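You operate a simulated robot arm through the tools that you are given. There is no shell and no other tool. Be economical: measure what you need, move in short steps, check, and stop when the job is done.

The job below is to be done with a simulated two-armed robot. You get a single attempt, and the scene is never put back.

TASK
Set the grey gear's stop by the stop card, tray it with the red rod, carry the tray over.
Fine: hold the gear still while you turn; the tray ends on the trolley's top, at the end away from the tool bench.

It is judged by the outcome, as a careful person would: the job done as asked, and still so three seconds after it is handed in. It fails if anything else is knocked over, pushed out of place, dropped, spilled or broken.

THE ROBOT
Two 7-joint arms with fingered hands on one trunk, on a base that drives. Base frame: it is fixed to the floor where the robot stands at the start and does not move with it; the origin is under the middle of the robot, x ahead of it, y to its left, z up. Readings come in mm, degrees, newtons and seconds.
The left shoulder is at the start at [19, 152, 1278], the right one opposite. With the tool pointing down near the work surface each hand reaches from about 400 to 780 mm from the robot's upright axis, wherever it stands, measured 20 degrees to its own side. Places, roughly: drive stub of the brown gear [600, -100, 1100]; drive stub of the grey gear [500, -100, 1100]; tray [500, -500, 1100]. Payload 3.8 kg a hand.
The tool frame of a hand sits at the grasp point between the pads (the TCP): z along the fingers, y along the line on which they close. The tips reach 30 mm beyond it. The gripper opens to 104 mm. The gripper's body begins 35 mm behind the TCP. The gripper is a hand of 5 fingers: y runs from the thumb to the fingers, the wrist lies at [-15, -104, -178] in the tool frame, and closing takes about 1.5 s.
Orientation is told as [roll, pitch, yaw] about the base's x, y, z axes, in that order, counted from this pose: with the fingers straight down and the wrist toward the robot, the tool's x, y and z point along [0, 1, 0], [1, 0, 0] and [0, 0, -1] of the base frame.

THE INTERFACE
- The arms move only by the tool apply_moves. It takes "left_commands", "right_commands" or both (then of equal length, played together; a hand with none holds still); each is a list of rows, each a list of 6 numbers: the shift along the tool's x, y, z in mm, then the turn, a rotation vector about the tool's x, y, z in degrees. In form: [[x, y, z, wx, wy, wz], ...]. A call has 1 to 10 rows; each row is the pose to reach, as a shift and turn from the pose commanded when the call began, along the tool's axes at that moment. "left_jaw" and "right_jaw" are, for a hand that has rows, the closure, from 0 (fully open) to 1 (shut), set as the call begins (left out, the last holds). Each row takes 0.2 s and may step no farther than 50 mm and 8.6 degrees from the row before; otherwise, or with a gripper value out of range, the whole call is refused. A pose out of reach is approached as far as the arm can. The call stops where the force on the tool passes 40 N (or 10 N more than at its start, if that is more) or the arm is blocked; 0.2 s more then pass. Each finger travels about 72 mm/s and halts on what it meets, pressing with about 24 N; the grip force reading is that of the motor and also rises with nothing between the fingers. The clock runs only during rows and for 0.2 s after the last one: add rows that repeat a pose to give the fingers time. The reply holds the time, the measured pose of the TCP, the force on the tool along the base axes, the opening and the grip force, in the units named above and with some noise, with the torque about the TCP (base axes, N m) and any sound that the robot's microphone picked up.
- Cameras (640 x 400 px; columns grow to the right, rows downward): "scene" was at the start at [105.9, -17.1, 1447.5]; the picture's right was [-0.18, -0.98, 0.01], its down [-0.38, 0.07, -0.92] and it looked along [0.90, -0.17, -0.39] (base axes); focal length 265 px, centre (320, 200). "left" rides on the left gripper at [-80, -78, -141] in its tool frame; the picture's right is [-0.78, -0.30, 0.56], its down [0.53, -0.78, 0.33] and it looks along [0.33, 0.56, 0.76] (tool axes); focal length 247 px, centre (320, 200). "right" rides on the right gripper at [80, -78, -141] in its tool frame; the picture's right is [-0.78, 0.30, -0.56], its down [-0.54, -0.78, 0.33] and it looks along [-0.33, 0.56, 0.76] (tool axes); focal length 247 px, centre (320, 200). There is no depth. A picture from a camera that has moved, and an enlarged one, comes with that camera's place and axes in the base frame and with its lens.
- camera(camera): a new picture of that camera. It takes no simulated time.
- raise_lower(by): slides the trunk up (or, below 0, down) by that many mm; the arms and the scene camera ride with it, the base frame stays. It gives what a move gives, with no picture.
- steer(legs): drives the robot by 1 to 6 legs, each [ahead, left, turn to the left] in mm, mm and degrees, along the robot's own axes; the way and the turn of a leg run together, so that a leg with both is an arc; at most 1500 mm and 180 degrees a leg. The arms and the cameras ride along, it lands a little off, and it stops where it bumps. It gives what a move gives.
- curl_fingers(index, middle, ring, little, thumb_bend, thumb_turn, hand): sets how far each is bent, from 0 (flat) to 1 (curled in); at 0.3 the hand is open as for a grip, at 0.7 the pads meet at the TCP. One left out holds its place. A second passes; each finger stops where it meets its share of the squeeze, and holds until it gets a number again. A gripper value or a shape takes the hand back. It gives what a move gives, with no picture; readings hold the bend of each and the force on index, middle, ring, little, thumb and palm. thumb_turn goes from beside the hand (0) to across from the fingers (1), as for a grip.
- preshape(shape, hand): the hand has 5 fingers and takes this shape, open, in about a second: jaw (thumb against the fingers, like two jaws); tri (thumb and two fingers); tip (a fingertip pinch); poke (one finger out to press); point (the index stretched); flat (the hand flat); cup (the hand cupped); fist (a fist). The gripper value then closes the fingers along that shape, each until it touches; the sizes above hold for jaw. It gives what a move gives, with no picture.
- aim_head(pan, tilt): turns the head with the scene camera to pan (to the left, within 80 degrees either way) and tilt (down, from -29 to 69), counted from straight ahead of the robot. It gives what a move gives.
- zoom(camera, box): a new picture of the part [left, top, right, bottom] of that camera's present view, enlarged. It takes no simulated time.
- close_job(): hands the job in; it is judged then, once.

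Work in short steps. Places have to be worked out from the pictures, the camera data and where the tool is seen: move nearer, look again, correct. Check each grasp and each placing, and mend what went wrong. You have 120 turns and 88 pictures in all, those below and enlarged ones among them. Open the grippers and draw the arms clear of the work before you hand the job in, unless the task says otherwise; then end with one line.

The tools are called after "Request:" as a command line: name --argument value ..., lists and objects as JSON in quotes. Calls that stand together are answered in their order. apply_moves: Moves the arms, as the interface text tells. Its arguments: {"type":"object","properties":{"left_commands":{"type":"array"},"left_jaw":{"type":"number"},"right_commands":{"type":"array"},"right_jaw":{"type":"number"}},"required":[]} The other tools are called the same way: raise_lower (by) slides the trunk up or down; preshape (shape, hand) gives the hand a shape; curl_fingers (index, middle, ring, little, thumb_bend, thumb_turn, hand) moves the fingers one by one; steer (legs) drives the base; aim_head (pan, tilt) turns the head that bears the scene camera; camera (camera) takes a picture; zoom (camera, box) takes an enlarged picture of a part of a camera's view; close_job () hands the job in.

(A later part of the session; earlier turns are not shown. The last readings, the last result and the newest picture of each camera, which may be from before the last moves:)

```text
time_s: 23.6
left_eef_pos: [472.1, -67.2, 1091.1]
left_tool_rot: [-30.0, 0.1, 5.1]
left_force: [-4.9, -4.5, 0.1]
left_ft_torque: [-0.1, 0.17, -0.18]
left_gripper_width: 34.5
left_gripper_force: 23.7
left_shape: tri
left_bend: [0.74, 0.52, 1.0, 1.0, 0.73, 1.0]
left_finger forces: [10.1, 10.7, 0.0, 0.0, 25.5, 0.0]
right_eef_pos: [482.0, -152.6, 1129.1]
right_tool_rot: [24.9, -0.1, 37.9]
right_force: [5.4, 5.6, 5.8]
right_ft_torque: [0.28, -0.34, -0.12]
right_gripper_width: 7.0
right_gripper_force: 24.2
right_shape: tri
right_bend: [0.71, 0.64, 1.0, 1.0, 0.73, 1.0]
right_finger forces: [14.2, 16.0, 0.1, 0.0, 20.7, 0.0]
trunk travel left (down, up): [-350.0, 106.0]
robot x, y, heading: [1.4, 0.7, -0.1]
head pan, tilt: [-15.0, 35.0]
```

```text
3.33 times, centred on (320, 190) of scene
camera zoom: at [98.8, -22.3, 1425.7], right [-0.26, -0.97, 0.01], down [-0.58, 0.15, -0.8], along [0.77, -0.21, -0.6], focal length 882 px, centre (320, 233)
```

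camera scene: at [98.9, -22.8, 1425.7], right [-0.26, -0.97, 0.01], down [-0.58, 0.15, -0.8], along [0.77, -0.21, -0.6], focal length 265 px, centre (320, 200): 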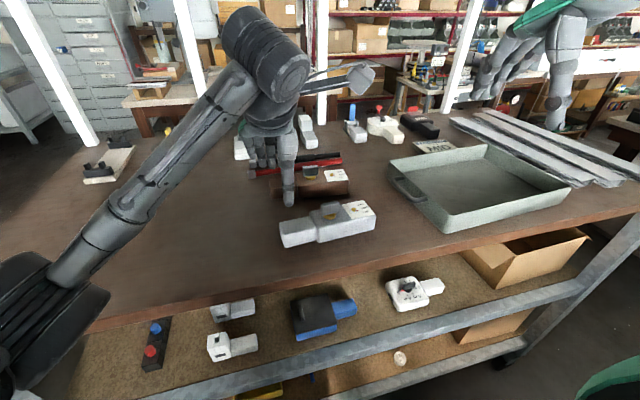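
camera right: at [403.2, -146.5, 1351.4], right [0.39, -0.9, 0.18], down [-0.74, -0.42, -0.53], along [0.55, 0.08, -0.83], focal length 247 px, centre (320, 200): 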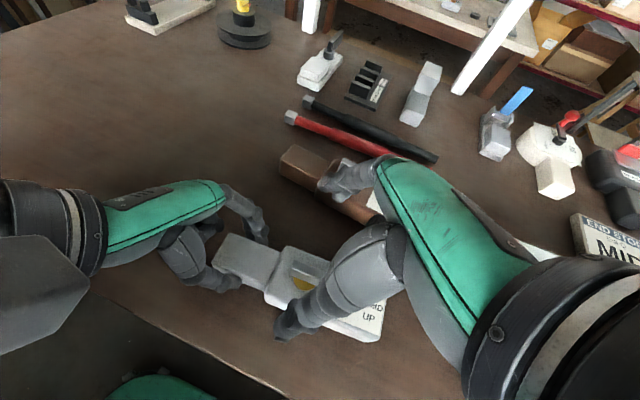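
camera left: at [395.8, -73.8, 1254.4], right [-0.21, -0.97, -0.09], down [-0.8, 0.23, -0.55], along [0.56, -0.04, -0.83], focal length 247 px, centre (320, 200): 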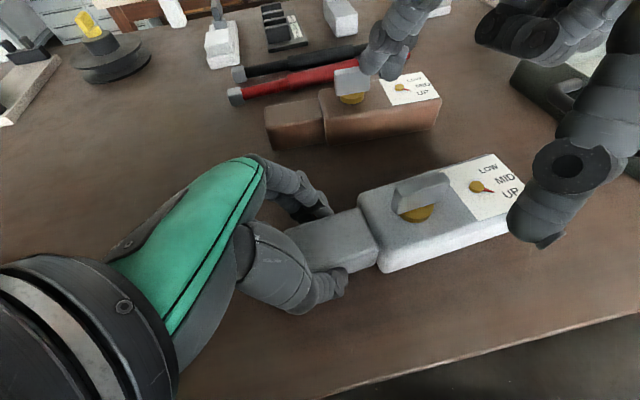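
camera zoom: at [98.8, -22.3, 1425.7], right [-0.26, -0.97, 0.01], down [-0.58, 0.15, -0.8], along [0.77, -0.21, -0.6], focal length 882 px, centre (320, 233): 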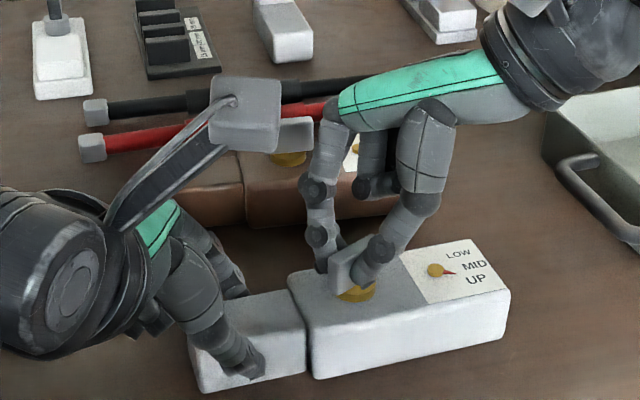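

The pointer moves CCW toward MID at roughly 0.4:1; it still needs ~30° of pointer. I keep turning another 24°.

Request:
apply_moves --right_commands '[[0, 0, 0, 1.7, 0, -3.6], [0, 0, 0, 3.4, 0, -7.25], [0, 0, 0, 5.1, 0, -10.9], [0, 0, 0, 6.8, 0, -14.5], [0, 0, 0, 8.5, 0, -18.1], [0, 0, 0, 10.2, 0, -21.7], [0, 0, 0, 10.2, 0, -21.7]]'

Request:
zoom --camera "scene" --box '[338, 198, 374, 222]'

Request:
camera --camera "scene"

```text
time_s: 25.2
left_eef_pos: [472.8, -67.1, 1091.8]
left_tool_rot: [-30.0, 0.0, 4.9]
left_force: [-5.7, -11.9, -1.0]
left_ft_torque: [-0.23, 0.18, -0.28]
left_gripper_width: 34.0
left_gripper_force: 24.0
left_shape: tri
left_bend: [0.74, 0.53, 1.0, 1.0, 0.73, 1.0]
left_finger forces: [9.5, 9.9, 0.0, 0.1, 25.8, 0.1]
right_eef_pos: [480.7, -151.1, 1129.9]
right_tool_rot: [24.8, 0.0, 62.0]
right_force: [7.3, 13.4, 6.5]
right_ft_torque: [0.59, -0.39, -0.28]
right_gripper_width: 7.3
right_gripper_force: 23.8
right_shape: tri
right_bend: [0.71, 0.62, 1.0, 1.0, 0.73, 1.0]
right_finger forces: [16.5, 21.0, 0.1, 0.1, 17.9, 0.0]
trunk travel left (down, up): [-350.0, 106.0]
robot x, y, heading: [3.4, -0.0, -0.1]
head pan, tilt: [-15.0, 35.0]
```

```text
16.00 times, centred on (356, 210) of scene
camera zoom: at [98.7, -22.1, 1425.7], right [-0.26, -0.97, 0.01], down [-0.58, 0.15, -0.8], along [0.77, -0.21, -0.6], focal length 4233 px, centre (-256, 40)
```

zoom: 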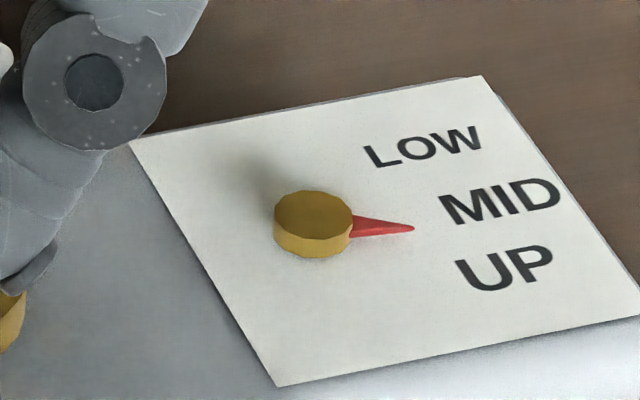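

```text
52 pictures are left
camera scene: at [98.7, -22.1, 1425.7], right [-0.26, -0.97, 0.01], down [-0.58, 0.15, -0.8], along [0.77, -0.21, -0.6], focal length 265 px, centre (320, 200)
```

scene: 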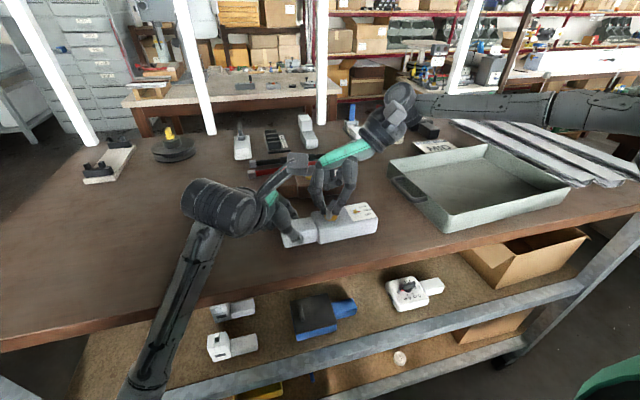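

The pointer needs ~50° more of stub, so I continue without regripping. First I take the lean off the right hand (pads pivot about the fin) and shift 2 mm along the closing axis to relieve the side force.

Request:
apply_moves --right_commands '[[0, 2, 0, 0, 0, 0], [2, 2, 0.5, 0, -6, 0], [4, 2, 1, 0, -12, 0], [6.5, 2, 1.5, 0, -18, 0], [8.5, 2, 1.9, 0, -24, 0], [8.5, 2, 1.9, 0, -24, 0]]'

Request:
zoom --camera "scene" --box '[240, 130, 400, 250]'

```text
time_s: 26.6
left_eef_pos: [471.4, -67.4, 1091.3]
left_tool_rot: [-30.0, 0.1, 5.0]
left_force: [0.9, -5.5, 0.2]
left_ft_torque: [-0.06, 0.04, -0.09]
left_gripper_width: 33.9
left_gripper_force: 24.2
left_shape: tri
left_bend: [0.74, 0.52, 1.0, 1.0, 0.73, 1.0]
left_finger forces: [11.6, 11.1, 0.0, 0.0, 22.9, 0.1]
right_eef_pos: [475.4, -147.3, 1130.7]
right_tool_rot: [0.9, 0.1, 62.0]
right_force: [-2.2, 4.5, 7.2]
right_ft_torque: [0.29, 0.24, -0.04]
right_gripper_width: 5.9
right_gripper_force: 23.8
right_shape: tri
right_bend: [0.71, 0.66, 1.0, 1.0, 0.73, 1.0]
right_finger forces: [16.4, 7.8, 0.0, 0.0, 21.7, 0.1]
trunk travel left (down, up): [-350.0, 106.0]
robot x, y, heading: [-2.0, -1.8, -0.0]
head pan, tilt: [-15.0, 35.0]
```

```text
3.33 times, centred on (320, 190) of scene
camera zoom: at [98.0, -22.6, 1425.7], right [-0.26, -0.97, 0.01], down [-0.58, 0.15, -0.8], along [0.77, -0.21, -0.6], focal length 882 px, centre (320, 233)
```

zoom: 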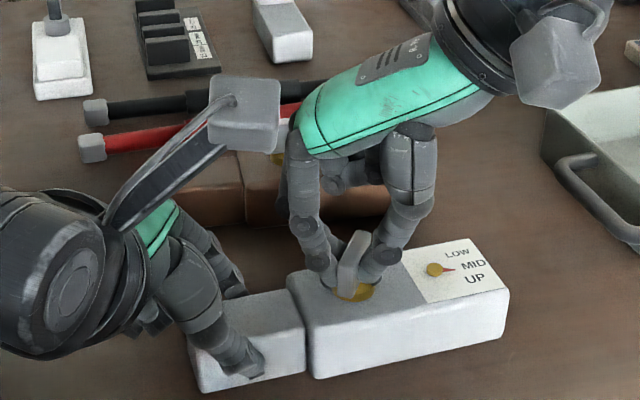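

Side force has dropped. The pads now sit ~6 mm off the stub axis along the fin, so I turn a further 24° about the stub axis with the matching shift.

Request:
apply_moves --right_commands '[[0, -0.4, 0, 0, 0, -4], [-0.1, -0.9, 0, 0, 0, -8], [-0.1, -1.3, 0, 0, 0, -12], [-0.2, -1.7, 0, 0, 0, -16], [-0.4, -2.1, 0, 0, 0, -20], [-0.5, -2.5, 0, 0, 0, -24], [-0.5, -2.5, 0, 0, 0, -24]]'

Request:
zoom --camera "scene" --box '[340, 198, 376, 222]'

Request:
zoom --camera "scene" --box '[240, 130, 400, 250]'

```text
time_s: 28.2
left_eef_pos: [471.6, -66.5, 1092.1]
left_tool_rot: [-30.0, 0.0, 5.0]
left_force: [-2.4, -5.9, 0.2]
left_ft_torque: [-0.07, -0.01, -0.11]
left_gripper_width: 34.0
left_gripper_force: 23.9
left_shape: tri
left_bend: [0.74, 0.52, 1.0, 1.0, 0.73, 1.0]
left_finger forces: [10.7, 10.7, 0.1, 0.0, 24.1, 0.0]
right_eef_pos: [473.0, -147.1, 1131.1]
right_tool_rot: [0.8, -0.4, 85.9]
right_force: [3.0, 6.8, 6.0]
right_ft_torque: [0.28, 0.14, -0.12]
right_gripper_width: 6.7
right_gripper_force: 23.6
right_shape: tri
right_bend: [0.71, 0.67, 1.0, 1.0, 0.74, 1.0]
right_finger forces: [18.5, 9.3, 0.0, 0.0, 20.4, 0.0]
trunk travel left (down, up): [-350.0, 106.0]
robot x, y, heading: [-0.3, -0.3, -0.2]
head pan, tilt: [-15.0, 35.0]
```

```text
16.00 times, centred on (358, 210) of scene
camera zoom: at [98.3, -22.2, 1425.8], right [-0.26, -0.97, 0.01], down [-0.58, 0.15, -0.8], along [0.77, -0.21, -0.6], focal length 4233 px, centre (-288, 40)
```

zoom: 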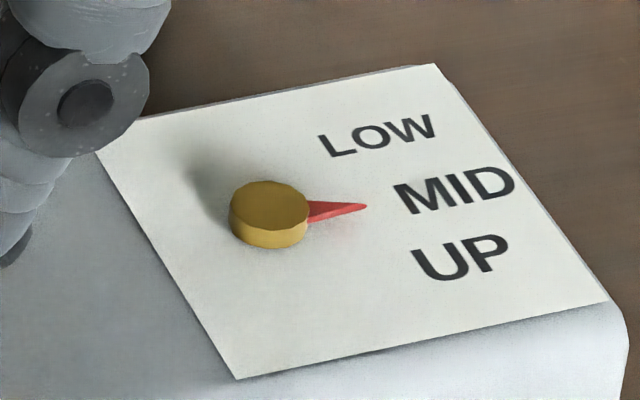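

```text
3.33 times, centred on (320, 190) of scene
camera zoom: at [98.3, -22.2, 1425.8], right [-0.26, -0.97, 0.01], down [-0.58, 0.15, -0.8], along [0.77, -0.21, -0.6], focal length 882 px, centre (320, 233)
```

zoom: 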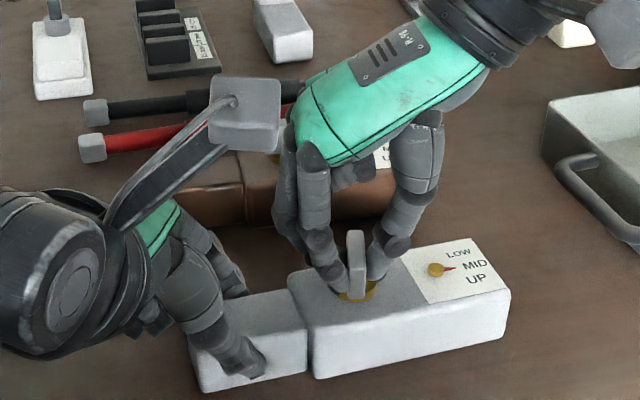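

The pointer is ~7° short of the gear's axis line (MID). I turn 16° more.

Request:
apply_moves --right_commands '[[0, 0, 0, 0, 0, -4], [-0.1, -0.5, 0, 0, 0, -8], [-0.1, -1, 0, 0, 0, -12], [-0.2, -1.4, 0, 0, 0, -16], [-0.2, -1.4, 0, 0, 0, -16]]'

Request:
zoom --camera "scene" --box '[340, 198, 376, 222]'

Request:
zoom --camera "left" --box '[380, 100, 560, 280]'

```text
time_s: 29.4
left_eef_pos: [472.3, -67.1, 1092.0]
left_tool_rot: [-30.1, 0.0, 5.1]
left_force: [-2.8, -7.2, -1.0]
left_ft_torque: [-0.13, -0.02, -0.1]
left_gripper_width: 34.0
left_gripper_force: 24.1
left_shape: tri
left_bend: [0.74, 0.52, 1.0, 1.0, 0.73, 1.0]
left_finger forces: [10.4, 10.9, 0.0, 0.1, 24.3, 0.1]
right_eef_pos: [473.2, -148.8, 1131.9]
right_tool_rot: [0.8, -0.6, 101.9]
right_force: [3.7, 8.3, 6.1]
right_ft_torque: [0.25, 0.1, -0.09]
right_gripper_width: 6.6
right_gripper_force: 24.1
right_shape: tri
right_bend: [0.71, 0.67, 1.0, 1.0, 0.74, 1.0]
right_finger forces: [18.6, 10.0, 0.0, 0.1, 20.6, 0.0]
trunk travel left (down, up): [-350.0, 106.0]
robot x, y, heading: [0.1, -1.7, 0.1]
head pan, tilt: [-15.0, 35.0]
```

```text
16.00 times, centred on (358, 210) of scene
camera zoom: at [98.3, -22.1, 1425.8], right [-0.26, -0.97, 0.01], down [-0.58, 0.15, -0.8], along [0.77, -0.21, -0.6], focal length 4233 px, centre (-288, 40)
```

zoom: 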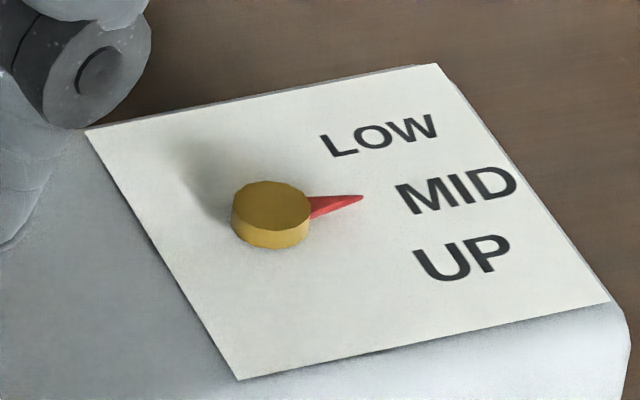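

```text
2.22 times, centred on (470, 190) of left
camera zoom: at [395.1, -73.2, 1254.8], right [-0.21, -0.97, -0.09], down [-0.8, 0.23, -0.56], along [0.56, -0.04, -0.83], focal length 549 px, centre (-13, 222)
```

zoom: 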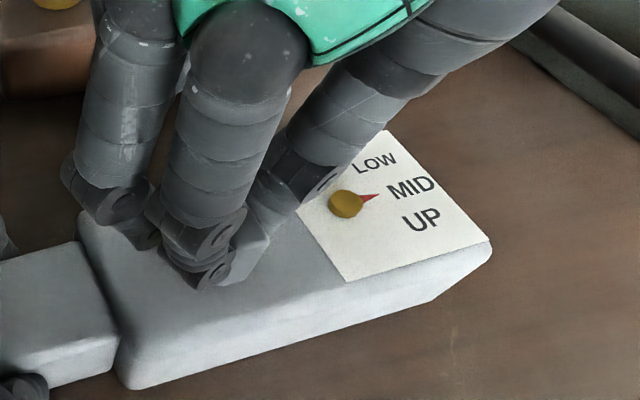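

Both views show the pointer on MID. I part the right fingers slightly, then lift straight up.

Request:
apply_moves --right_commands '[[0, 0, 0, 0, 0, 0], [0, 0, 0, 0, 0, 0], [0, 0, 0, 0, 0, 0], [0, 0, -20, 0, 0, 0], [0, 0, -60, 0, 0, 0], [0, 0, -100, 0, 0, 0], [0, 0, -140, 0, 0, 0]]' --right_jaw 0.65

Request:
zoom --camera "scene" --box '[280, 140, 420, 240]'

Request:
zoom --camera "left" --box '[360, 100, 560, 280]'

```text
time_s: 31.0
left_eef_pos: [472.2, -68.1, 1092.2]
left_tool_rot: [-30.0, 0.0, 4.9]
left_force: [0.0, 1.1, 1.8]
left_ft_torque: [-0.02, 0.02, -0.01]
left_gripper_width: 34.1
left_gripper_force: 24.4
left_shape: tri
left_bend: [0.74, 0.52, 1.0, 1.0, 0.73, 1.0]
left_finger forces: [12.1, 11.4, 0.1, 0.0, 23.5, 0.1]
right_eef_pos: [476.2, -152.0, 1269.5]
right_tool_rot: [0.8, -0.5, 101.9]
right_force: [-0.2, 0.2, -1.1]
right_ft_torque: [-0.03, -0.01, 0.03]
right_gripper_width: 36.0
right_gripper_force: 0.1
right_shape: tri
right_bend: [0.74, 0.51, 0.99, 0.99, 0.73, 1.0]
right_finger forces: [0.0, 0.1, 0.0, 0.0, 0.0, 0.1]
trunk travel left (down, up): [-350.0, 106.0]
robot x, y, heading: [1.3, -1.8, -0.0]
head pan, tilt: [-15.0, 35.0]
```

```text
4.00 times, centred on (350, 190) of scene
camera zoom: at [98.7, -22.1, 1425.7], right [-0.26, -0.97, 0.01], down [-0.58, 0.15, -0.8], along [0.77, -0.21, -0.6], focal length 1058 px, centre (200, 240)
```

zoom: 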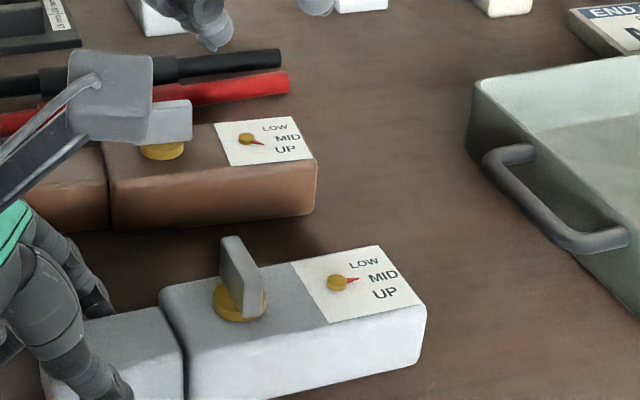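

```text
2.22 times, centred on (460, 190) of left
camera zoom: at [395.5, -73.2, 1254.5], right [-0.21, -0.97, -0.09], down [-0.8, 0.23, -0.55], along [0.56, -0.04, -0.83], focal length 549 px, centre (9, 222)
```

zoom: 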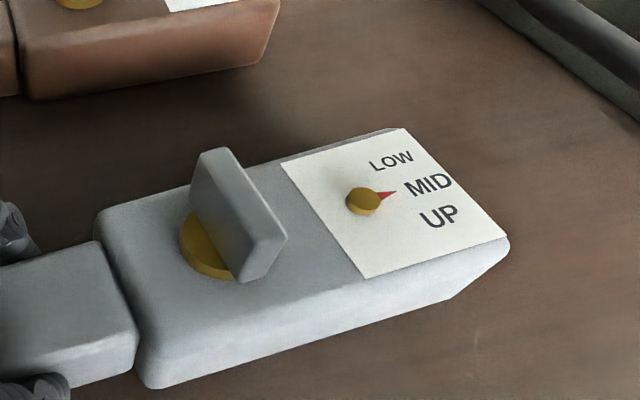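

Pointer rests on MID. Next I release the handle and back the left hand out along its own axis, while the right hand moves aside and starts to unwind, so that it can grip the gear by its body.

Request:
apply_moves --left_commands '[[0, 0, 0, 0, 0, 0], [0, 0, 0, 0, 0, 0], [0, 0, 0, 0, 0, 0], [0, 0, 0, 0, 0, 0], [0, 0, -20, 0, 0, 0], [0, 0, -50, 0, 0, 0], [0, 0, -95, 0, 0, 0], [0, 0, -140, 0, 0, 0]]' --left_jaw 0 --right_commands '[[5, -20, -20, 0, 0, 4], [10, -45, -35, 0, 0, 12], [15, -70, -50, 0, 0, 20], [20, -95, -60, 0, 0, 28], [25, -120, -60, 0, 0, 36], [31, -147, -60, 0, 0, 44], [31, -147, -60, 0, 0, 52], [31, -147, -60, 0, 0, 60]]' --right_jaw 0

Request:
preshape --hand "right" --shape "jaw"

Request:
camera --camera "scene"

```text
time_s: 32.8
left_eef_pos: [467.2, 2.3, 1214.2]
left_tool_rot: [-30.1, 0.1, 5.0]
left_force: [-0.4, 0.1, -0.8]
left_ft_torque: [0.01, 0.0, 0.02]
left_gripper_width: 103.6
left_gripper_force: 0.1
left_shape: tri
left_bend: [0.3, 0.3, 0.99, 0.99, 0.3, 0.98]
left_finger forces: [0.1, 0.1, 0.0, 0.0, 0.0, 0.0]
right_eef_pos: [477.3, -301.1, 1329.9]
right_tool_rot: [0.8, 0.3, 41.8]
right_force: [0.3, 0.5, 0.5]
right_ft_torque: [0.03, 0.03, 0.0]
right_gripper_width: 103.9
right_gripper_force: 0.1
right_shape: tri
right_bend: [0.3, 0.3, 0.99, 0.99, 0.3, 0.98]
right_finger forces: [0.1, 0.1, 0.1, 0.1, 0.0, 0.0]
trunk travel left (down, up): [-350.0, 106.0]
robot x, y, heading: [-3.6, -0.8, -0.2]
head pan, tilt: [-15.0, 35.0]
```

```text
time_s: 33.7
left_eef_pos: [468.3, 1.8, 1213.7]
left_tool_rot: [-30.1, -0.1, 5.0]
left_force: [-0.2, -0.4, -0.1]
left_ft_torque: [0.02, -0.01, 0.02]
left_gripper_width: 103.5
left_gripper_force: 0.0
left_shape: tri
left_bend: [0.3, 0.3, 0.99, 0.99, 0.3, 0.98]
left_finger forces: [0.0, 0.0, 0.0, 0.0, 0.1, 0.0]
right_eef_pos: [476.6, -302.2, 1328.8]
right_tool_rot: [0.9, 0.4, 42.0]
right_force: [0.8, 0.0, 0.1]
right_ft_torque: [0.01, 0.0, 0.03]
right_gripper_width: 103.8
right_gripper_force: 0.1
right_shape: jaw
right_bend: [0.3, 0.3, 0.3, 0.3, 0.3, 0.98]
right_finger forces: [0.0, 0.0, 0.0, 0.1, 0.1, 0.0]
trunk travel left (down, up): [-350.0, 106.0]
robot x, y, heading: [0.7, -1.7, -0.3]
head pan, tilt: [-15.0, 35.0]
```

```text
44 pictures are left
camera scene: at [99.0, -22.9, 1425.7], right [-0.26, -0.97, 0.01], down [-0.58, 0.15, -0.8], along [0.77, -0.21, -0.6], focal length 265 px, centre (320, 200)
```

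scene: 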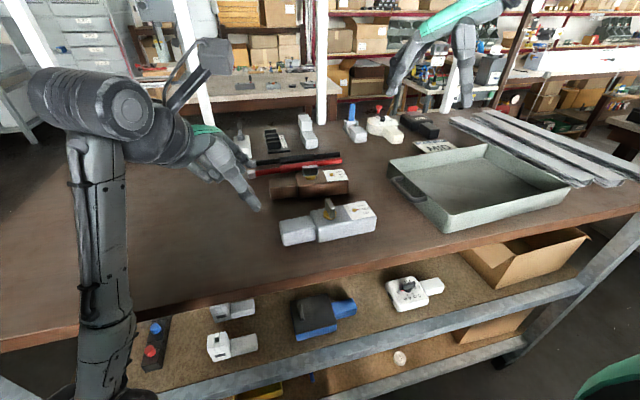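

The gear is free and the right hand clear. I bring the right hand (jaw shape, yaw 5°) above the gear body.

Request:
apply_moves --right_commands '[[15, 14, 10, 0, 0, 6.2], [30, 28, 30, 0, 0, 12.4], [45, 43, 55, 0, 0, 18.6], [60, 58, 80, 0, 0, 24.8], [75, 73, 105, 0, 0, 31], [86, 85, 129, 0, 0, 37], [86, 85, 129, 0, 0, 37]]'

Request:
zoom --camera "scene" --box '[260, 100, 440, 260]'

Request:
camera --camera "right"

```text
time_s: 35.3
left_eef_pos: [467.1, 1.4, 1214.1]
left_tool_rot: [-29.9, 0.1, 5.0]
left_force: [-0.4, -0.3, 1.2]
left_ft_torque: [-0.04, -0.03, 0.01]
left_gripper_width: 103.7
left_gripper_force: 0.0
left_shape: tri
left_bend: [0.3, 0.3, 0.99, 0.99, 0.3, 0.98]
left_finger forces: [0.0, 0.1, 0.0, 0.0, 0.0, 0.2]
right_eef_pos: [480.5, -181.8, 1203.4]
right_tool_rot: [0.5, 0.8, 5.0]
right_force: [-0.4, -0.7, 0.4]
right_ft_torque: [-0.04, 0.02, 0.02]
right_gripper_width: 103.8
right_gripper_force: 0.0
right_shape: jaw
right_bend: [0.3, 0.3, 0.3, 0.3, 0.3, 0.98]
right_finger forces: [0.1, 0.0, 0.0, 0.0, 0.0, 0.0]
trunk travel left (down, up): [-350.0, 106.0]
robot x, y, heading: [1.7, -0.2, 0.1]
head pan, tilt: [-15.0, 35.0]
```

```text
2.50 times, centred on (350, 180) of scene
camera zoom: at [98.6, -23.2, 1425.7], right [-0.26, -0.97, 0.01], down [-0.58, 0.15, -0.8], along [0.77, -0.21, -0.6], focal length 661 px, centre (245, 250)
```

zoom: 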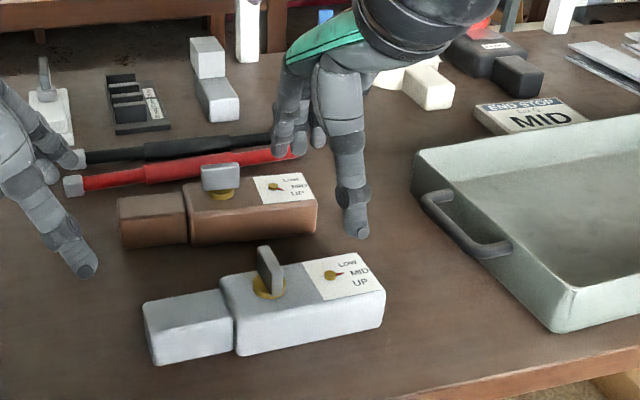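

```text
42 pictures are left
camera right: at [399.1, -110.7, 1345.9], right [0.37, -0.75, 0.55], down [-0.73, -0.6, -0.33], along [0.57, -0.28, -0.77], focal length 247 px, centre (320, 200)
```

right: 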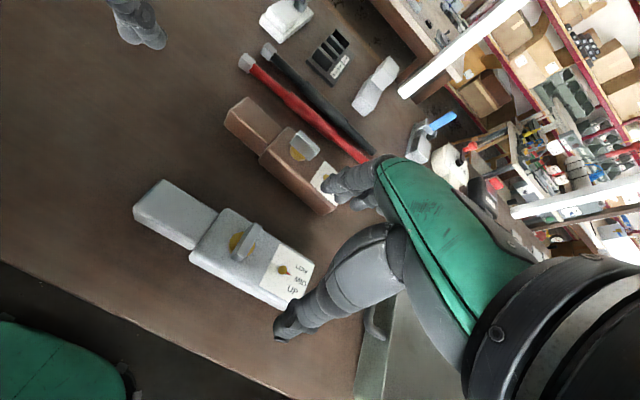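

The brown gear is well clear (near edge x≈590). I descend over the body's dial half to z≈1092.

Request:
apply_moves --right_commands '[[3, 0, 35, 0, 0, 0], [6, 0, 70, 0, 0, 0], [6, 0, 95, 0, 0, 0], [6, 0, 111, 0, 0, 0], [6, 0, 111, 0, 0, 0]]'

Request:
zoom --camera "scene" --box '[280, 130, 420, 250]'

Request:
zoom --camera "right" --box '[100, 130, 420, 390]'

```text
time_s: 36.5
left_eef_pos: [467.0, 3.1, 1214.5]
left_tool_rot: [-30.0, 0.0, 5.0]
left_force: [0.1, -0.3, -0.4]
left_ft_torque: [0.02, -0.01, 0.0]
left_gripper_width: 103.5
left_gripper_force: 0.0
left_shape: tri
left_bend: [0.3, 0.3, 0.99, 0.99, 0.3, 0.98]
left_finger forces: [0.0, 0.1, 0.1, 0.0, 0.1, 0.0]
right_eef_pos: [478.8, -172.3, 1091.5]
right_tool_rot: [0.6, 0.7, 5.1]
right_force: [-0.8, 0.4, 0.1]
right_ft_torque: [0.02, 0.0, -0.02]
right_gripper_width: 104.2
right_gripper_force: 0.0
right_shape: jaw
right_bend: [0.3, 0.3, 0.3, 0.3, 0.3, 0.98]
right_finger forces: [0.1, 0.0, 0.0, 0.0, 0.1, 0.1]
trunk travel left (down, up): [-350.0, 106.0]
robot x, y, heading: [1.8, 1.2, 0.2]
head pan, tilt: [-15.0, 35.0]
```

```text
3.33 times, centred on (350, 190) of scene
camera zoom: at [98.8, -22.7, 1425.7], right [-0.26, -0.97, 0.01], down [-0.58, 0.15, -0.8], along [0.77, -0.21, -0.6], focal length 882 px, centre (220, 233)
```

zoom: 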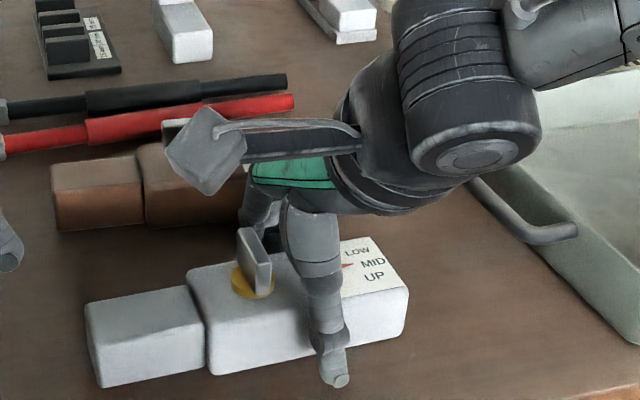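

```text
1.54 times, centred on (260, 260) of right
camera zoom: at [396.2, -101.3, 1234.1], right [0.37, -0.75, 0.55], down [-0.73, -0.6, -0.33], along [0.57, -0.28, -0.77], focal length 380 px, centre (412, 108)
```

zoom: 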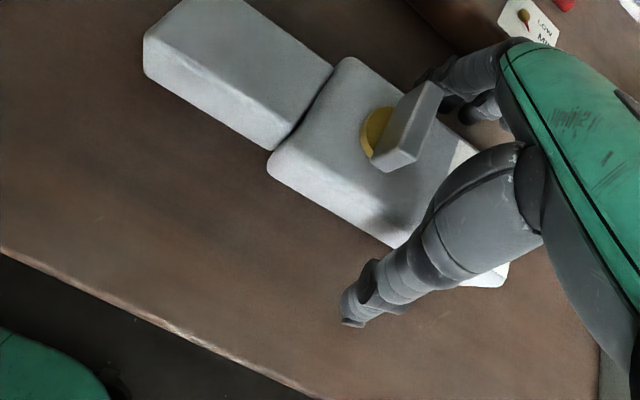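

Thumb and fingers straddle the body with the fin clear. I close the right hand.

Request:
apply_moves --right_commands '[[0, 0, 0, 0, 0, 0], [0, 0, 0, 0, 0, 0], [0, 0, 0, 0, 0, 0], [0, 0, 0, 0, 0, 0], [0, 0, 0, 0, 0, 0], [0, 0, 0, 0, 0, 0]]' --right_jaw 1

Request:
zoom --camera "scene" --box '[280, 130, 420, 250]'

```text
time_s: 37.9
left_eef_pos: [467.3, 2.0, 1212.3]
left_tool_rot: [-30.1, -0.1, 5.2]
left_force: [-0.6, 0.0, 0.9]
left_ft_torque: [0.04, -0.02, -0.01]
left_gripper_width: 103.6
left_gripper_force: 0.2
left_shape: tri
left_bend: [0.3, 0.3, 0.99, 0.99, 0.3, 0.98]
left_finger forces: [0.1, 0.0, 0.1, 0.0, 0.1, 0.0]
right_eef_pos: [477.1, -172.7, 1091.4]
right_tool_rot: [0.5, 0.8, 5.0]
right_force: [0.2, -0.1, 0.8]
right_ft_torque: [0.03, 0.03, 0.06]
right_gripper_width: 54.4
right_gripper_force: 24.0
right_shape: jaw
right_bend: [0.74, 0.43, 0.41, 0.42, 0.7, 1.0]
right_finger forces: [11.4, 6.2, 2.7, 1.3, 22.0, 0.0]
trunk travel left (down, up): [-350.0, 106.0]
robot x, y, heading: [-0.2, 2.6, 0.1]
head pan, tilt: [-15.0, 35.0]
```

```text
3.33 times, centred on (350, 190) of scene
camera zoom: at [99.0, -22.8, 1425.7], right [-0.26, -0.97, 0.01], down [-0.58, 0.15, -0.8], along [0.77, -0.21, -0.6], focal length 882 px, centre (220, 233)
```

zoom: 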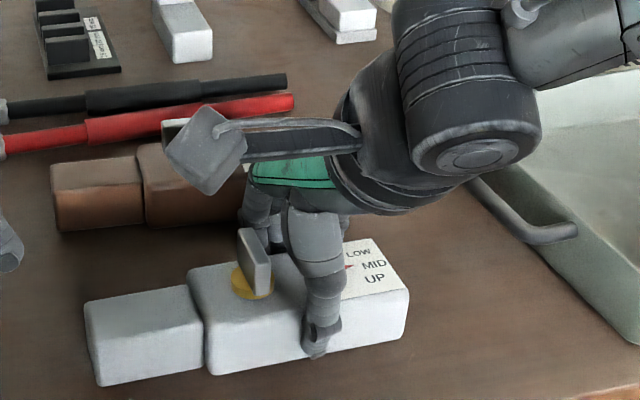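

Gripped (opening 54 mm). I lift 60 mm and check that the gear comes level.

Request:
apply_moves --right_commands '[[0, 0, -10, 0, 0, 0], [0, 0, -25, 0, 0, 0], [0, 0, -40, 0, 0, 0], [0, 0, -60, 0, 0, 0], [0, 0, -60, 0, 0, 0]]'

Request:
zoom --camera "scene" --box '[260, 110, 420, 250]'

```text
time_s: 39.1
left_eef_pos: [468.0, 2.8, 1213.9]
left_tool_rot: [-30.0, 0.1, 5.0]
left_force: [-1.0, -0.6, 0.0]
left_ft_torque: [0.04, 0.01, -0.02]
left_gripper_width: 103.5
left_gripper_force: 0.1
left_shape: tri
left_bend: [0.3, 0.3, 0.99, 0.99, 0.3, 0.98]
left_finger forces: [0.0, 0.0, 0.0, 0.0, 0.0, 0.0]
right_eef_pos: [480.3, -173.5, 1151.2]
right_tool_rot: [0.4, 0.8, 5.0]
right_force: [0.3, 0.8, -3.8]
right_ft_torque: [-0.07, 0.02, 0.05]
right_gripper_width: 54.1
right_gripper_force: 23.8
right_shape: jaw
right_bend: [0.74, 0.43, 0.41, 0.42, 0.7, 0.99]
right_finger forces: [11.6, 6.1, 2.7, 1.4, 21.9, 0.0]
trunk travel left (down, up): [-350.0, 106.0]
robot x, y, heading: [0.3, -1.6, -0.1]
head pan, tilt: [-15.0, 35.0]
```

```text
2.86 times, centred on (340, 180) of scene
camera zoom: at [99.4, -22.8, 1425.6], right [-0.26, -0.97, 0.01], down [-0.58, 0.15, -0.8], along [0.77, -0.21, -0.6], focal length 756 px, centre (263, 257)
```

zoom: 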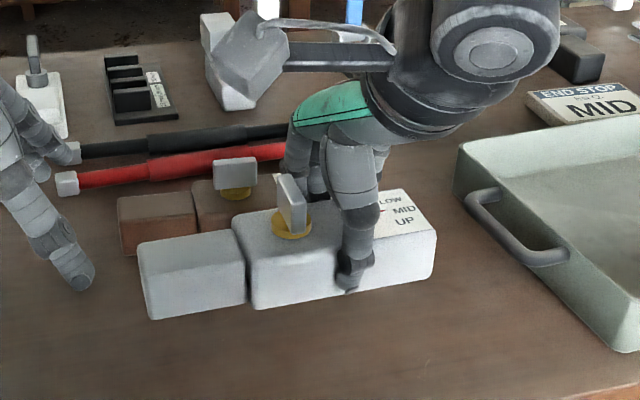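

The gear lifts level (≈0.4 kg). I raise it and carry it over the tray, whose centre I estimate near (520,−520), keeping well above the rim.

Request:
apply_moves --right_commands '[[0, 0, -40, 0, 0, 0], [-40, -5, -50, 0, 0, 0], [-85, -10, -50, 0, 0, 0], [-130, -15, -50, 0, 0, 0], [-175, -20, -50, 0, 0, 0], [-220, -25, -50, 0, 0, 0], [-265, -30, -50, 0, 0, 0], [-310, -35, -50, 0, 0, 0], [-345, -40, -50, 0, 0, 0], [-345, -40, -50, 0, 0, 0]]'

Request:
aim_head --pan -40 --tilt 35

Request:
camera --camera "scene"

Request:
camera --camera "right"

```text
time_s: 41.3
left_eef_pos: [468.1, 2.1, 1214.0]
left_tool_rot: [-30.0, 0.1, 5.1]
left_force: [-0.7, 0.2, 0.4]
left_ft_torque: [-0.02, 0.02, 0.03]
left_gripper_width: 103.8
left_gripper_force: 0.1
left_shape: tri
left_bend: [0.3, 0.3, 0.99, 0.99, 0.3, 0.98]
left_finger forces: [0.1, 0.0, 0.0, 0.1, 0.0, 0.0]
right_eef_pos: [471.0, -520.2, 1198.4]
right_tool_rot: [0.6, 0.9, 5.0]
right_force: [-1.1, 0.5, -3.3]
right_ft_torque: [-0.11, 0.02, 0.04]
right_gripper_width: 54.0
right_gripper_force: 23.9
right_shape: jaw
right_bend: [0.74, 0.43, 0.41, 0.42, 0.7, 0.99]
right_finger forces: [11.5, 6.1, 2.8, 1.3, 21.6, 0.1]
trunk travel left (down, up): [-350.0, 106.0]
robot x, y, heading: [1.3, -3.2, -0.1]
head pan, tilt: [-15.0, 35.0]
```

```text
time_s: 42.2
left_eef_pos: [468.7, 2.4, 1212.8]
left_tool_rot: [-30.0, 0.2, 4.9]
left_force: [-0.4, 0.7, 0.0]
left_ft_torque: [0.01, 0.01, -0.02]
left_gripper_width: 103.8
left_gripper_force: 0.0
left_shape: tri
left_bend: [0.3, 0.3, 0.99, 0.99, 0.3, 0.98]
left_finger forces: [0.0, 0.1, 0.0, 0.0, 0.1, 0.0]
right_eef_pos: [471.4, -521.2, 1197.8]
right_tool_rot: [0.6, 0.9, 5.0]
right_force: [-0.1, 0.2, -2.9]
right_ft_torque: [-0.08, 0.01, 0.0]
right_gripper_width: 54.2
right_gripper_force: 23.2
right_shape: jaw
right_bend: [0.74, 0.43, 0.41, 0.42, 0.7, 0.99]
right_finger forces: [11.6, 6.1, 2.7, 1.2, 21.7, 0.1]
trunk travel left (down, up): [-350.0, 106.0]
robot x, y, heading: [-0.3, 2.0, 0.1]
head pan, tilt: [-40.0, 35.0]
```

```text
37 pictures are left
camera scene: at [81.7, -57.1, 1426.2], right [-0.64, -0.77, 0.02], down [-0.47, 0.37, -0.8], along [0.61, -0.53, -0.59], focal length 265 px, centre (320, 200)
```

scene: 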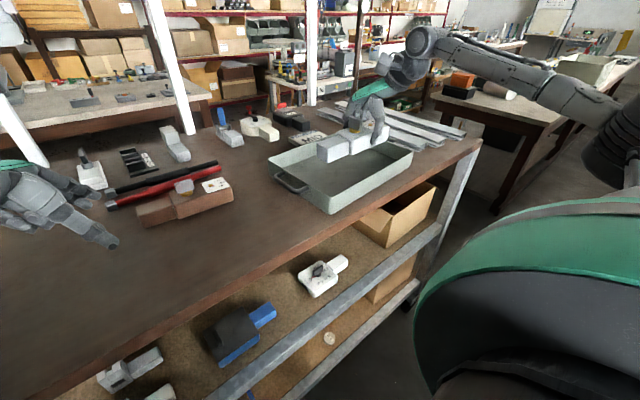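

```text
36 pictures are left
camera right: at [389.5, -449.8, 1341.3], right [0.37, -0.75, 0.55], down [-0.73, -0.6, -0.33], along [0.57, -0.28, -0.77], focal length 247 px, centre (320, 200)
```

right: 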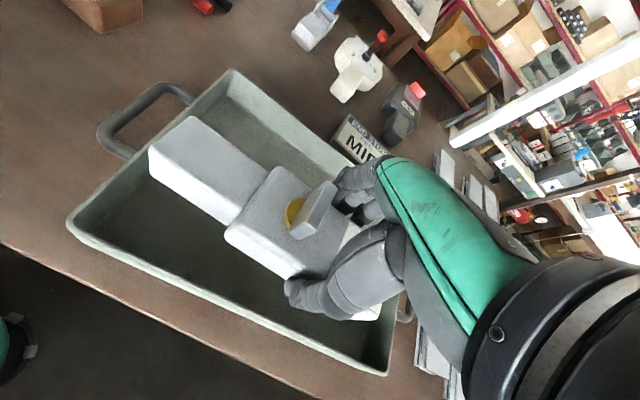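

The right camera gives the tray rim: near-left (413,−373), far-left (640,−358), near-right (435,−706); yaw ≈4°. I set the gear down at x≈488, leaving room on both sides, lowering to just above the floor.

Request:
apply_moves --right_commands '[[-6, 16, 20, 0, 0, 0], [-6, 17, 50, 0, 0, 0], [-6, 17, 75, 0, 0, 0], [-6, 17, 90, 0, 0, 0], [-6, 17, 90, 0, 0, 0]]'

Request:
camera --camera "right"

Request:
zoom --camera "scene" --box '[250, 80, 430, 220]'

```text
time_s: 43.4
left_eef_pos: [468.1, 2.9, 1214.1]
left_tool_rot: [-30.1, 0.2, 4.9]
left_force: [0.0, 0.0, 0.7]
left_ft_torque: [-0.01, -0.01, 0.06]
left_gripper_width: 103.6
left_gripper_force: 0.1
left_shape: tri
left_bend: [0.3, 0.3, 0.99, 0.99, 0.3, 0.98]
left_finger forces: [0.0, 0.0, 0.0, 0.0, 0.0, 0.0]
right_eef_pos: [485.7, -525.2, 1109.5]
right_tool_rot: [0.5, 0.8, 5.0]
right_force: [0.0, -0.2, -3.0]
right_ft_torque: [-0.07, 0.01, -0.01]
right_gripper_width: 54.0
right_gripper_force: 24.1
right_shape: jaw
right_bend: [0.74, 0.43, 0.41, 0.42, 0.7, 0.99]
right_finger forces: [11.6, 6.2, 3.0, 1.2, 21.8, 0.0]
trunk travel left (down, up): [-350.0, 106.0]
robot x, y, heading: [0.1, -0.1, 0.3]
head pan, tilt: [-40.0, 35.0]
```

```text
35 pictures are left
camera right: at [403.9, -454.5, 1251.3], right [0.37, -0.75, 0.55], down [-0.73, -0.6, -0.33], along [0.57, -0.28, -0.77], focal length 247 px, centre (320, 200)
```

right: 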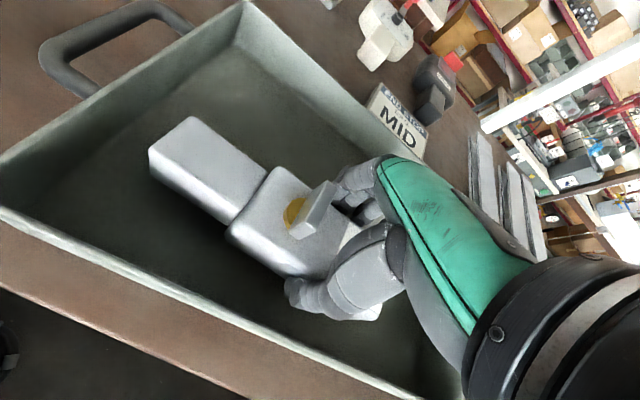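

```text
2.86 times, centred on (340, 150) of scene
camera zoom: at [81.7, -57.0, 1426.2], right [-0.64, -0.77, 0.02], down [-0.47, 0.37, -0.8], along [0.61, -0.53, -0.59], focal length 756 px, centre (263, 343)
```

zoom: 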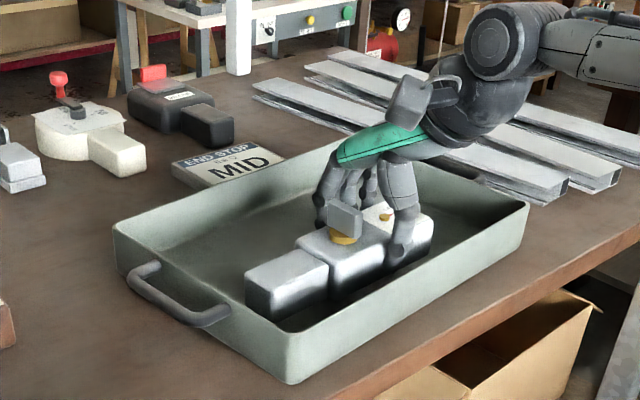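

Inside the walls with clear margins. I creep down until the floor takes the weight.

Request:
apply_moves --right_commands '[[0, 0, 4, 0, 0, 0], [0, 0, 7, 0, 0, 0], [0, 0, 9, 0, 0, 0], [0, 0, 11, 0, 0, 0], [0, 0, 12, 0, 0, 0]]'

```text
time_s: 44.6
left_eef_pos: [467.1, 2.0, 1214.4]
left_tool_rot: [-30.0, 0.0, 5.0]
left_force: [0.0, -0.8, -1.0]
left_ft_torque: [0.02, 0.01, -0.02]
left_gripper_width: 103.8
left_gripper_force: 0.0
left_shape: tri
left_bend: [0.3, 0.3, 0.99, 0.99, 0.3, 0.98]
left_finger forces: [0.0, 0.1, 0.0, 0.1, 0.0, 0.1]
right_eef_pos: [486.5, -526.0, 1096.2]
right_tool_rot: [0.5, 0.7, 5.0]
right_force: [0.6, 0.2, -2.0]
right_ft_torque: [0.04, 0.01, 0.0]
right_gripper_width: 54.1
right_gripper_force: 24.1
right_shape: jaw
right_bend: [0.74, 0.43, 0.41, 0.43, 0.7, 0.99]
right_finger forces: [11.7, 6.2, 2.9, 1.4, 22.0, 0.0]
trunk travel left (down, up): [-350.0, 106.0]
robot x, y, heading: [-2.5, -4.6, 0.1]
head pan, tilt: [-40.0, 35.0]
```

Force begins to drop (contact). I go 2 mm more, then open part-way and lift out.

Request:
apply_moves --right_commands '[[0, 0, 1, 0, 0, 0], [0, 0, 2, 0, 0, 0], [0, 0, 2, 0, 0, 0]]'

Request:
apply_moves --right_commands '[[0, 0, 0, 0, 0, 0], [0, 0, 0, 0, 0, 0], [0, 0, 0, 0, 0, 0], [0, 0, -15, 0, 0, 0], [0, 0, -45, 0, 0, 0], [0, 0, -90, 0, 0, 0], [0, 0, -135, 0, 0, 0]]' --right_jaw 0.25

Request:
zoom --camera "scene" --box '[250, 80, 430, 220]'

```text
time_s: 45.4
left_eef_pos: [467.0, 1.9, 1214.2]
left_tool_rot: [-30.0, 0.0, 5.0]
left_force: [-0.4, 0.4, -0.5]
left_ft_torque: [-0.02, 0.01, 0.0]
left_gripper_width: 103.8
left_gripper_force: 0.0
left_shape: tri
left_bend: [0.3, 0.3, 0.99, 0.99, 0.3, 0.98]
left_finger forces: [0.0, 0.0, 0.1, 0.0, 0.0, 0.0]
right_eef_pos: [486.2, -524.3, 1094.9]
right_tool_rot: [0.4, 0.8, 4.9]
right_force: [0.0, -2.9, 5.0]
right_ft_torque: [0.0, 0.08, -0.02]
right_gripper_width: 54.0
right_gripper_force: 24.2
right_shape: jaw
right_bend: [0.74, 0.43, 0.41, 0.43, 0.7, 0.99]
right_finger forces: [12.0, 6.5, 3.1, 1.3, 22.7, 0.0]
trunk travel left (down, up): [-350.0, 106.0]
robot x, y, heading: [-1.9, -0.2, 0.0]
head pan, tilt: [-40.0, 35.0]
```

```text
time_s: 47.0
left_eef_pos: [468.0, 3.2, 1213.0]
left_tool_rot: [-30.0, 0.0, 5.1]
left_force: [0.4, -0.1, 0.1]
left_ft_torque: [0.03, -0.01, 0.0]
left_gripper_width: 103.9
left_gripper_force: 0.0
left_shape: tri
left_bend: [0.3, 0.3, 0.99, 0.99, 0.3, 0.98]
left_finger forces: [0.0, 0.1, 0.0, 0.0, 0.0, 0.0]
right_eef_pos: [488.6, -527.4, 1229.9]
right_tool_rot: [0.5, 0.8, 4.9]
right_force: [0.4, 0.5, -0.1]
right_ft_torque: [-0.04, 0.04, -0.01]
right_gripper_width: 77.7
right_gripper_force: 0.0
right_shape: jaw
right_bend: [0.27, 0.36, 0.33, 0.34, 0.54, 0.99]
right_finger forces: [0.0, 0.0, 0.0, 0.0, 0.0, 0.0]
trunk travel left (down, up): [-350.0, 106.0]
robot x, y, heading: [-0.5, 0.6, 0.1]
head pan, tilt: [-40.0, 35.0]
```

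```text
2.86 times, centred on (340, 150) of scene
camera zoom: at [81.0, -55.7, 1426.3], right [-0.64, -0.77, 0.02], down [-0.46, 0.37, -0.81], along [0.61, -0.53, -0.59], focal length 756 px, centre (263, 343)
```

zoom: 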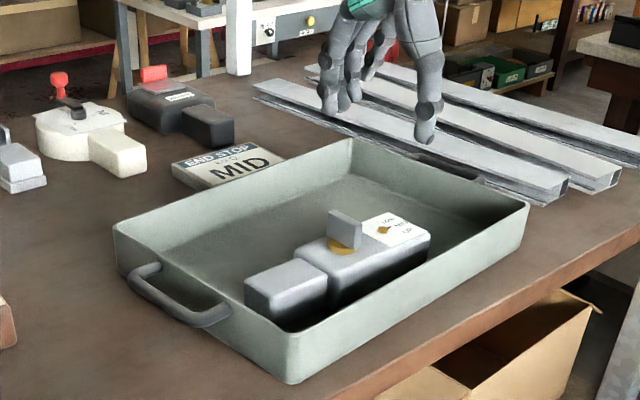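

The gear sits flat in the tray with its dial on MID. The red rod spans about (720,−4)–(741,−254), too far for the left hand from here, so I straighten the left hand into jaw shape and strafe 260 mm to the right.

Request:
apply_moves --left_commands '[[0, 0, -20, 0, 7.5, 0], [0, 0, -40, 0, 15, 0], [0, 0, -40, 0, 22.5, 0], [0, 0, -40, 0, 30, 0], [0, 0, -40, 0, 30, 0]]'

Request:
preshape --hand "left" --shape "jaw"

Request:
steer --legs '[[0, -260, 0]]'

Request:
aim_head --pan 5 --tilt 30

Request:
camera --camera "scene"

```text
time_s: 48.2
left_eef_pos: [465.8, 23.3, 1246.6]
left_tool_rot: [-0.1, 0.1, 5.1]
left_force: [0.5, 0.0, 0.1]
left_ft_torque: [0.01, 0.01, -0.01]
left_gripper_width: 103.9
left_gripper_force: 0.2
left_shape: tri
left_bend: [0.3, 0.3, 0.99, 0.99, 0.3, 0.98]
left_finger forces: [0.0, 0.1, 0.0, 0.0, 0.1, 0.0]
right_eef_pos: [489.5, -526.6, 1230.3]
right_tool_rot: [0.4, 0.8, 5.1]
right_force: [0.2, -0.2, -0.5]
right_ft_torque: [-0.01, 0.0, 0.0]
right_gripper_width: 77.6
right_gripper_force: 0.1
right_shape: jaw
right_bend: [0.27, 0.36, 0.33, 0.34, 0.54, 0.99]
right_finger forces: [0.1, 0.0, 0.0, 0.0, 0.0, 0.0]
trunk travel left (down, up): [-350.0, 106.0]
robot x, y, heading: [-0.4, -0.1, 0.1]
head pan, tilt: [-40.0, 35.0]
```

```text
time_s: 49.1
left_eef_pos: [465.0, 22.6, 1247.8]
left_tool_rot: [0.0, 0.0, 5.0]
left_force: [0.7, 0.7, -0.3]
left_ft_torque: [0.0, 0.0, 0.0]
left_gripper_width: 103.9
left_gripper_force: 0.0
left_shape: jaw
left_bend: [0.3, 0.3, 0.3, 0.3, 0.3, 0.98]
left_finger forces: [0.0, 0.1, 0.0, 0.0, 0.0, 0.1]
right_eef_pos: [490.2, -529.1, 1228.4]
right_tool_rot: [0.4, 0.9, 4.8]
right_force: [0.1, 1.0, 0.0]
right_ft_torque: [0.01, -0.01, 0.01]
right_gripper_width: 77.6
right_gripper_force: 0.0
right_shape: jaw
right_bend: [0.27, 0.36, 0.33, 0.34, 0.54, 0.99]
right_finger forces: [0.0, 0.0, 0.1, 0.0, 0.0, 0.0]
trunk travel left (down, up): [-350.0, 106.0]
robot x, y, heading: [-0.2, 1.2, -0.0]
head pan, tilt: [-40.0, 35.0]
```

```text
time_s: 51.0
left_eef_pos: [466.9, -229.9, 1246.4]
left_tool_rot: [-0.2, 0.0, 5.3]
left_force: [0.1, 0.9, -0.1]
left_ft_torque: [-0.03, 0.02, 0.01]
left_gripper_width: 103.5
left_gripper_force: 0.1
left_shape: jaw
left_bend: [0.3, 0.3, 0.3, 0.3, 0.3, 0.98]
left_finger forces: [0.1, 0.1, 0.0, 0.0, 0.0, 0.1]
right_eef_pos: [491.3, -778.9, 1230.7]
right_tool_rot: [0.5, 0.7, 5.2]
right_force: [-0.6, -0.2, -0.2]
right_ft_torque: [0.0, 0.0, -0.01]
right_gripper_width: 77.6
right_gripper_force: 0.1
right_shape: jaw
right_bend: [0.27, 0.36, 0.33, 0.34, 0.54, 0.99]
right_finger forces: [0.1, 0.1, 0.1, 0.0, 0.0, 0.1]
trunk travel left (down, up): [-350.0, 106.0]
robot x, y, heading: [-1.0, -258.5, 0.5]
head pan, tilt: [-40.0, 35.0]
```

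```text
time_s: 52.1
left_eef_pos: [466.9, -230.7, 1247.6]
left_tool_rot: [0.0, 0.0, 5.2]
left_force: [0.1, 0.2, -0.1]
left_ft_torque: [-0.01, -0.01, 0.01]
left_gripper_width: 103.7
left_gripper_force: 0.0
left_shape: jaw
left_bend: [0.3, 0.3, 0.3, 0.3, 0.3, 0.98]
left_finger forces: [0.0, 0.1, 0.0, 0.0, 0.0, 0.0]
right_eef_pos: [492.7, -781.4, 1230.1]
right_tool_rot: [0.2, 0.8, 5.3]
right_force: [-0.4, 0.2, 0.1]
right_ft_torque: [-0.04, 0.01, -0.01]
right_gripper_width: 77.9
right_gripper_force: 0.1
right_shape: jaw
right_bend: [0.27, 0.36, 0.33, 0.34, 0.54, 0.99]
right_finger forces: [0.1, 0.1, 0.0, 0.1, 0.0, 0.0]
trunk travel left (down, up): [-350.0, 106.0]
robot x, y, heading: [0.5, -256.9, 0.1]
head pan, tilt: [5.0, 30.0]
```

```text
32 pictures are left
camera scene: at [104.7, -246.7, 1433.3], right [0.09, -1.0, 0.0], down [-0.53, -0.05, -0.85], along [0.85, 0.08, -0.53], focal length 265 px, centre (320, 200)
```

scene: 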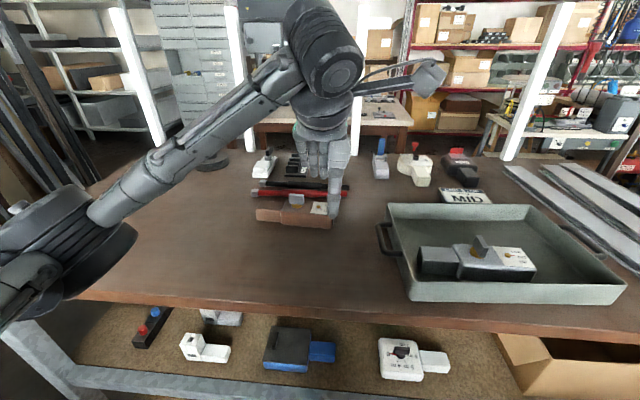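

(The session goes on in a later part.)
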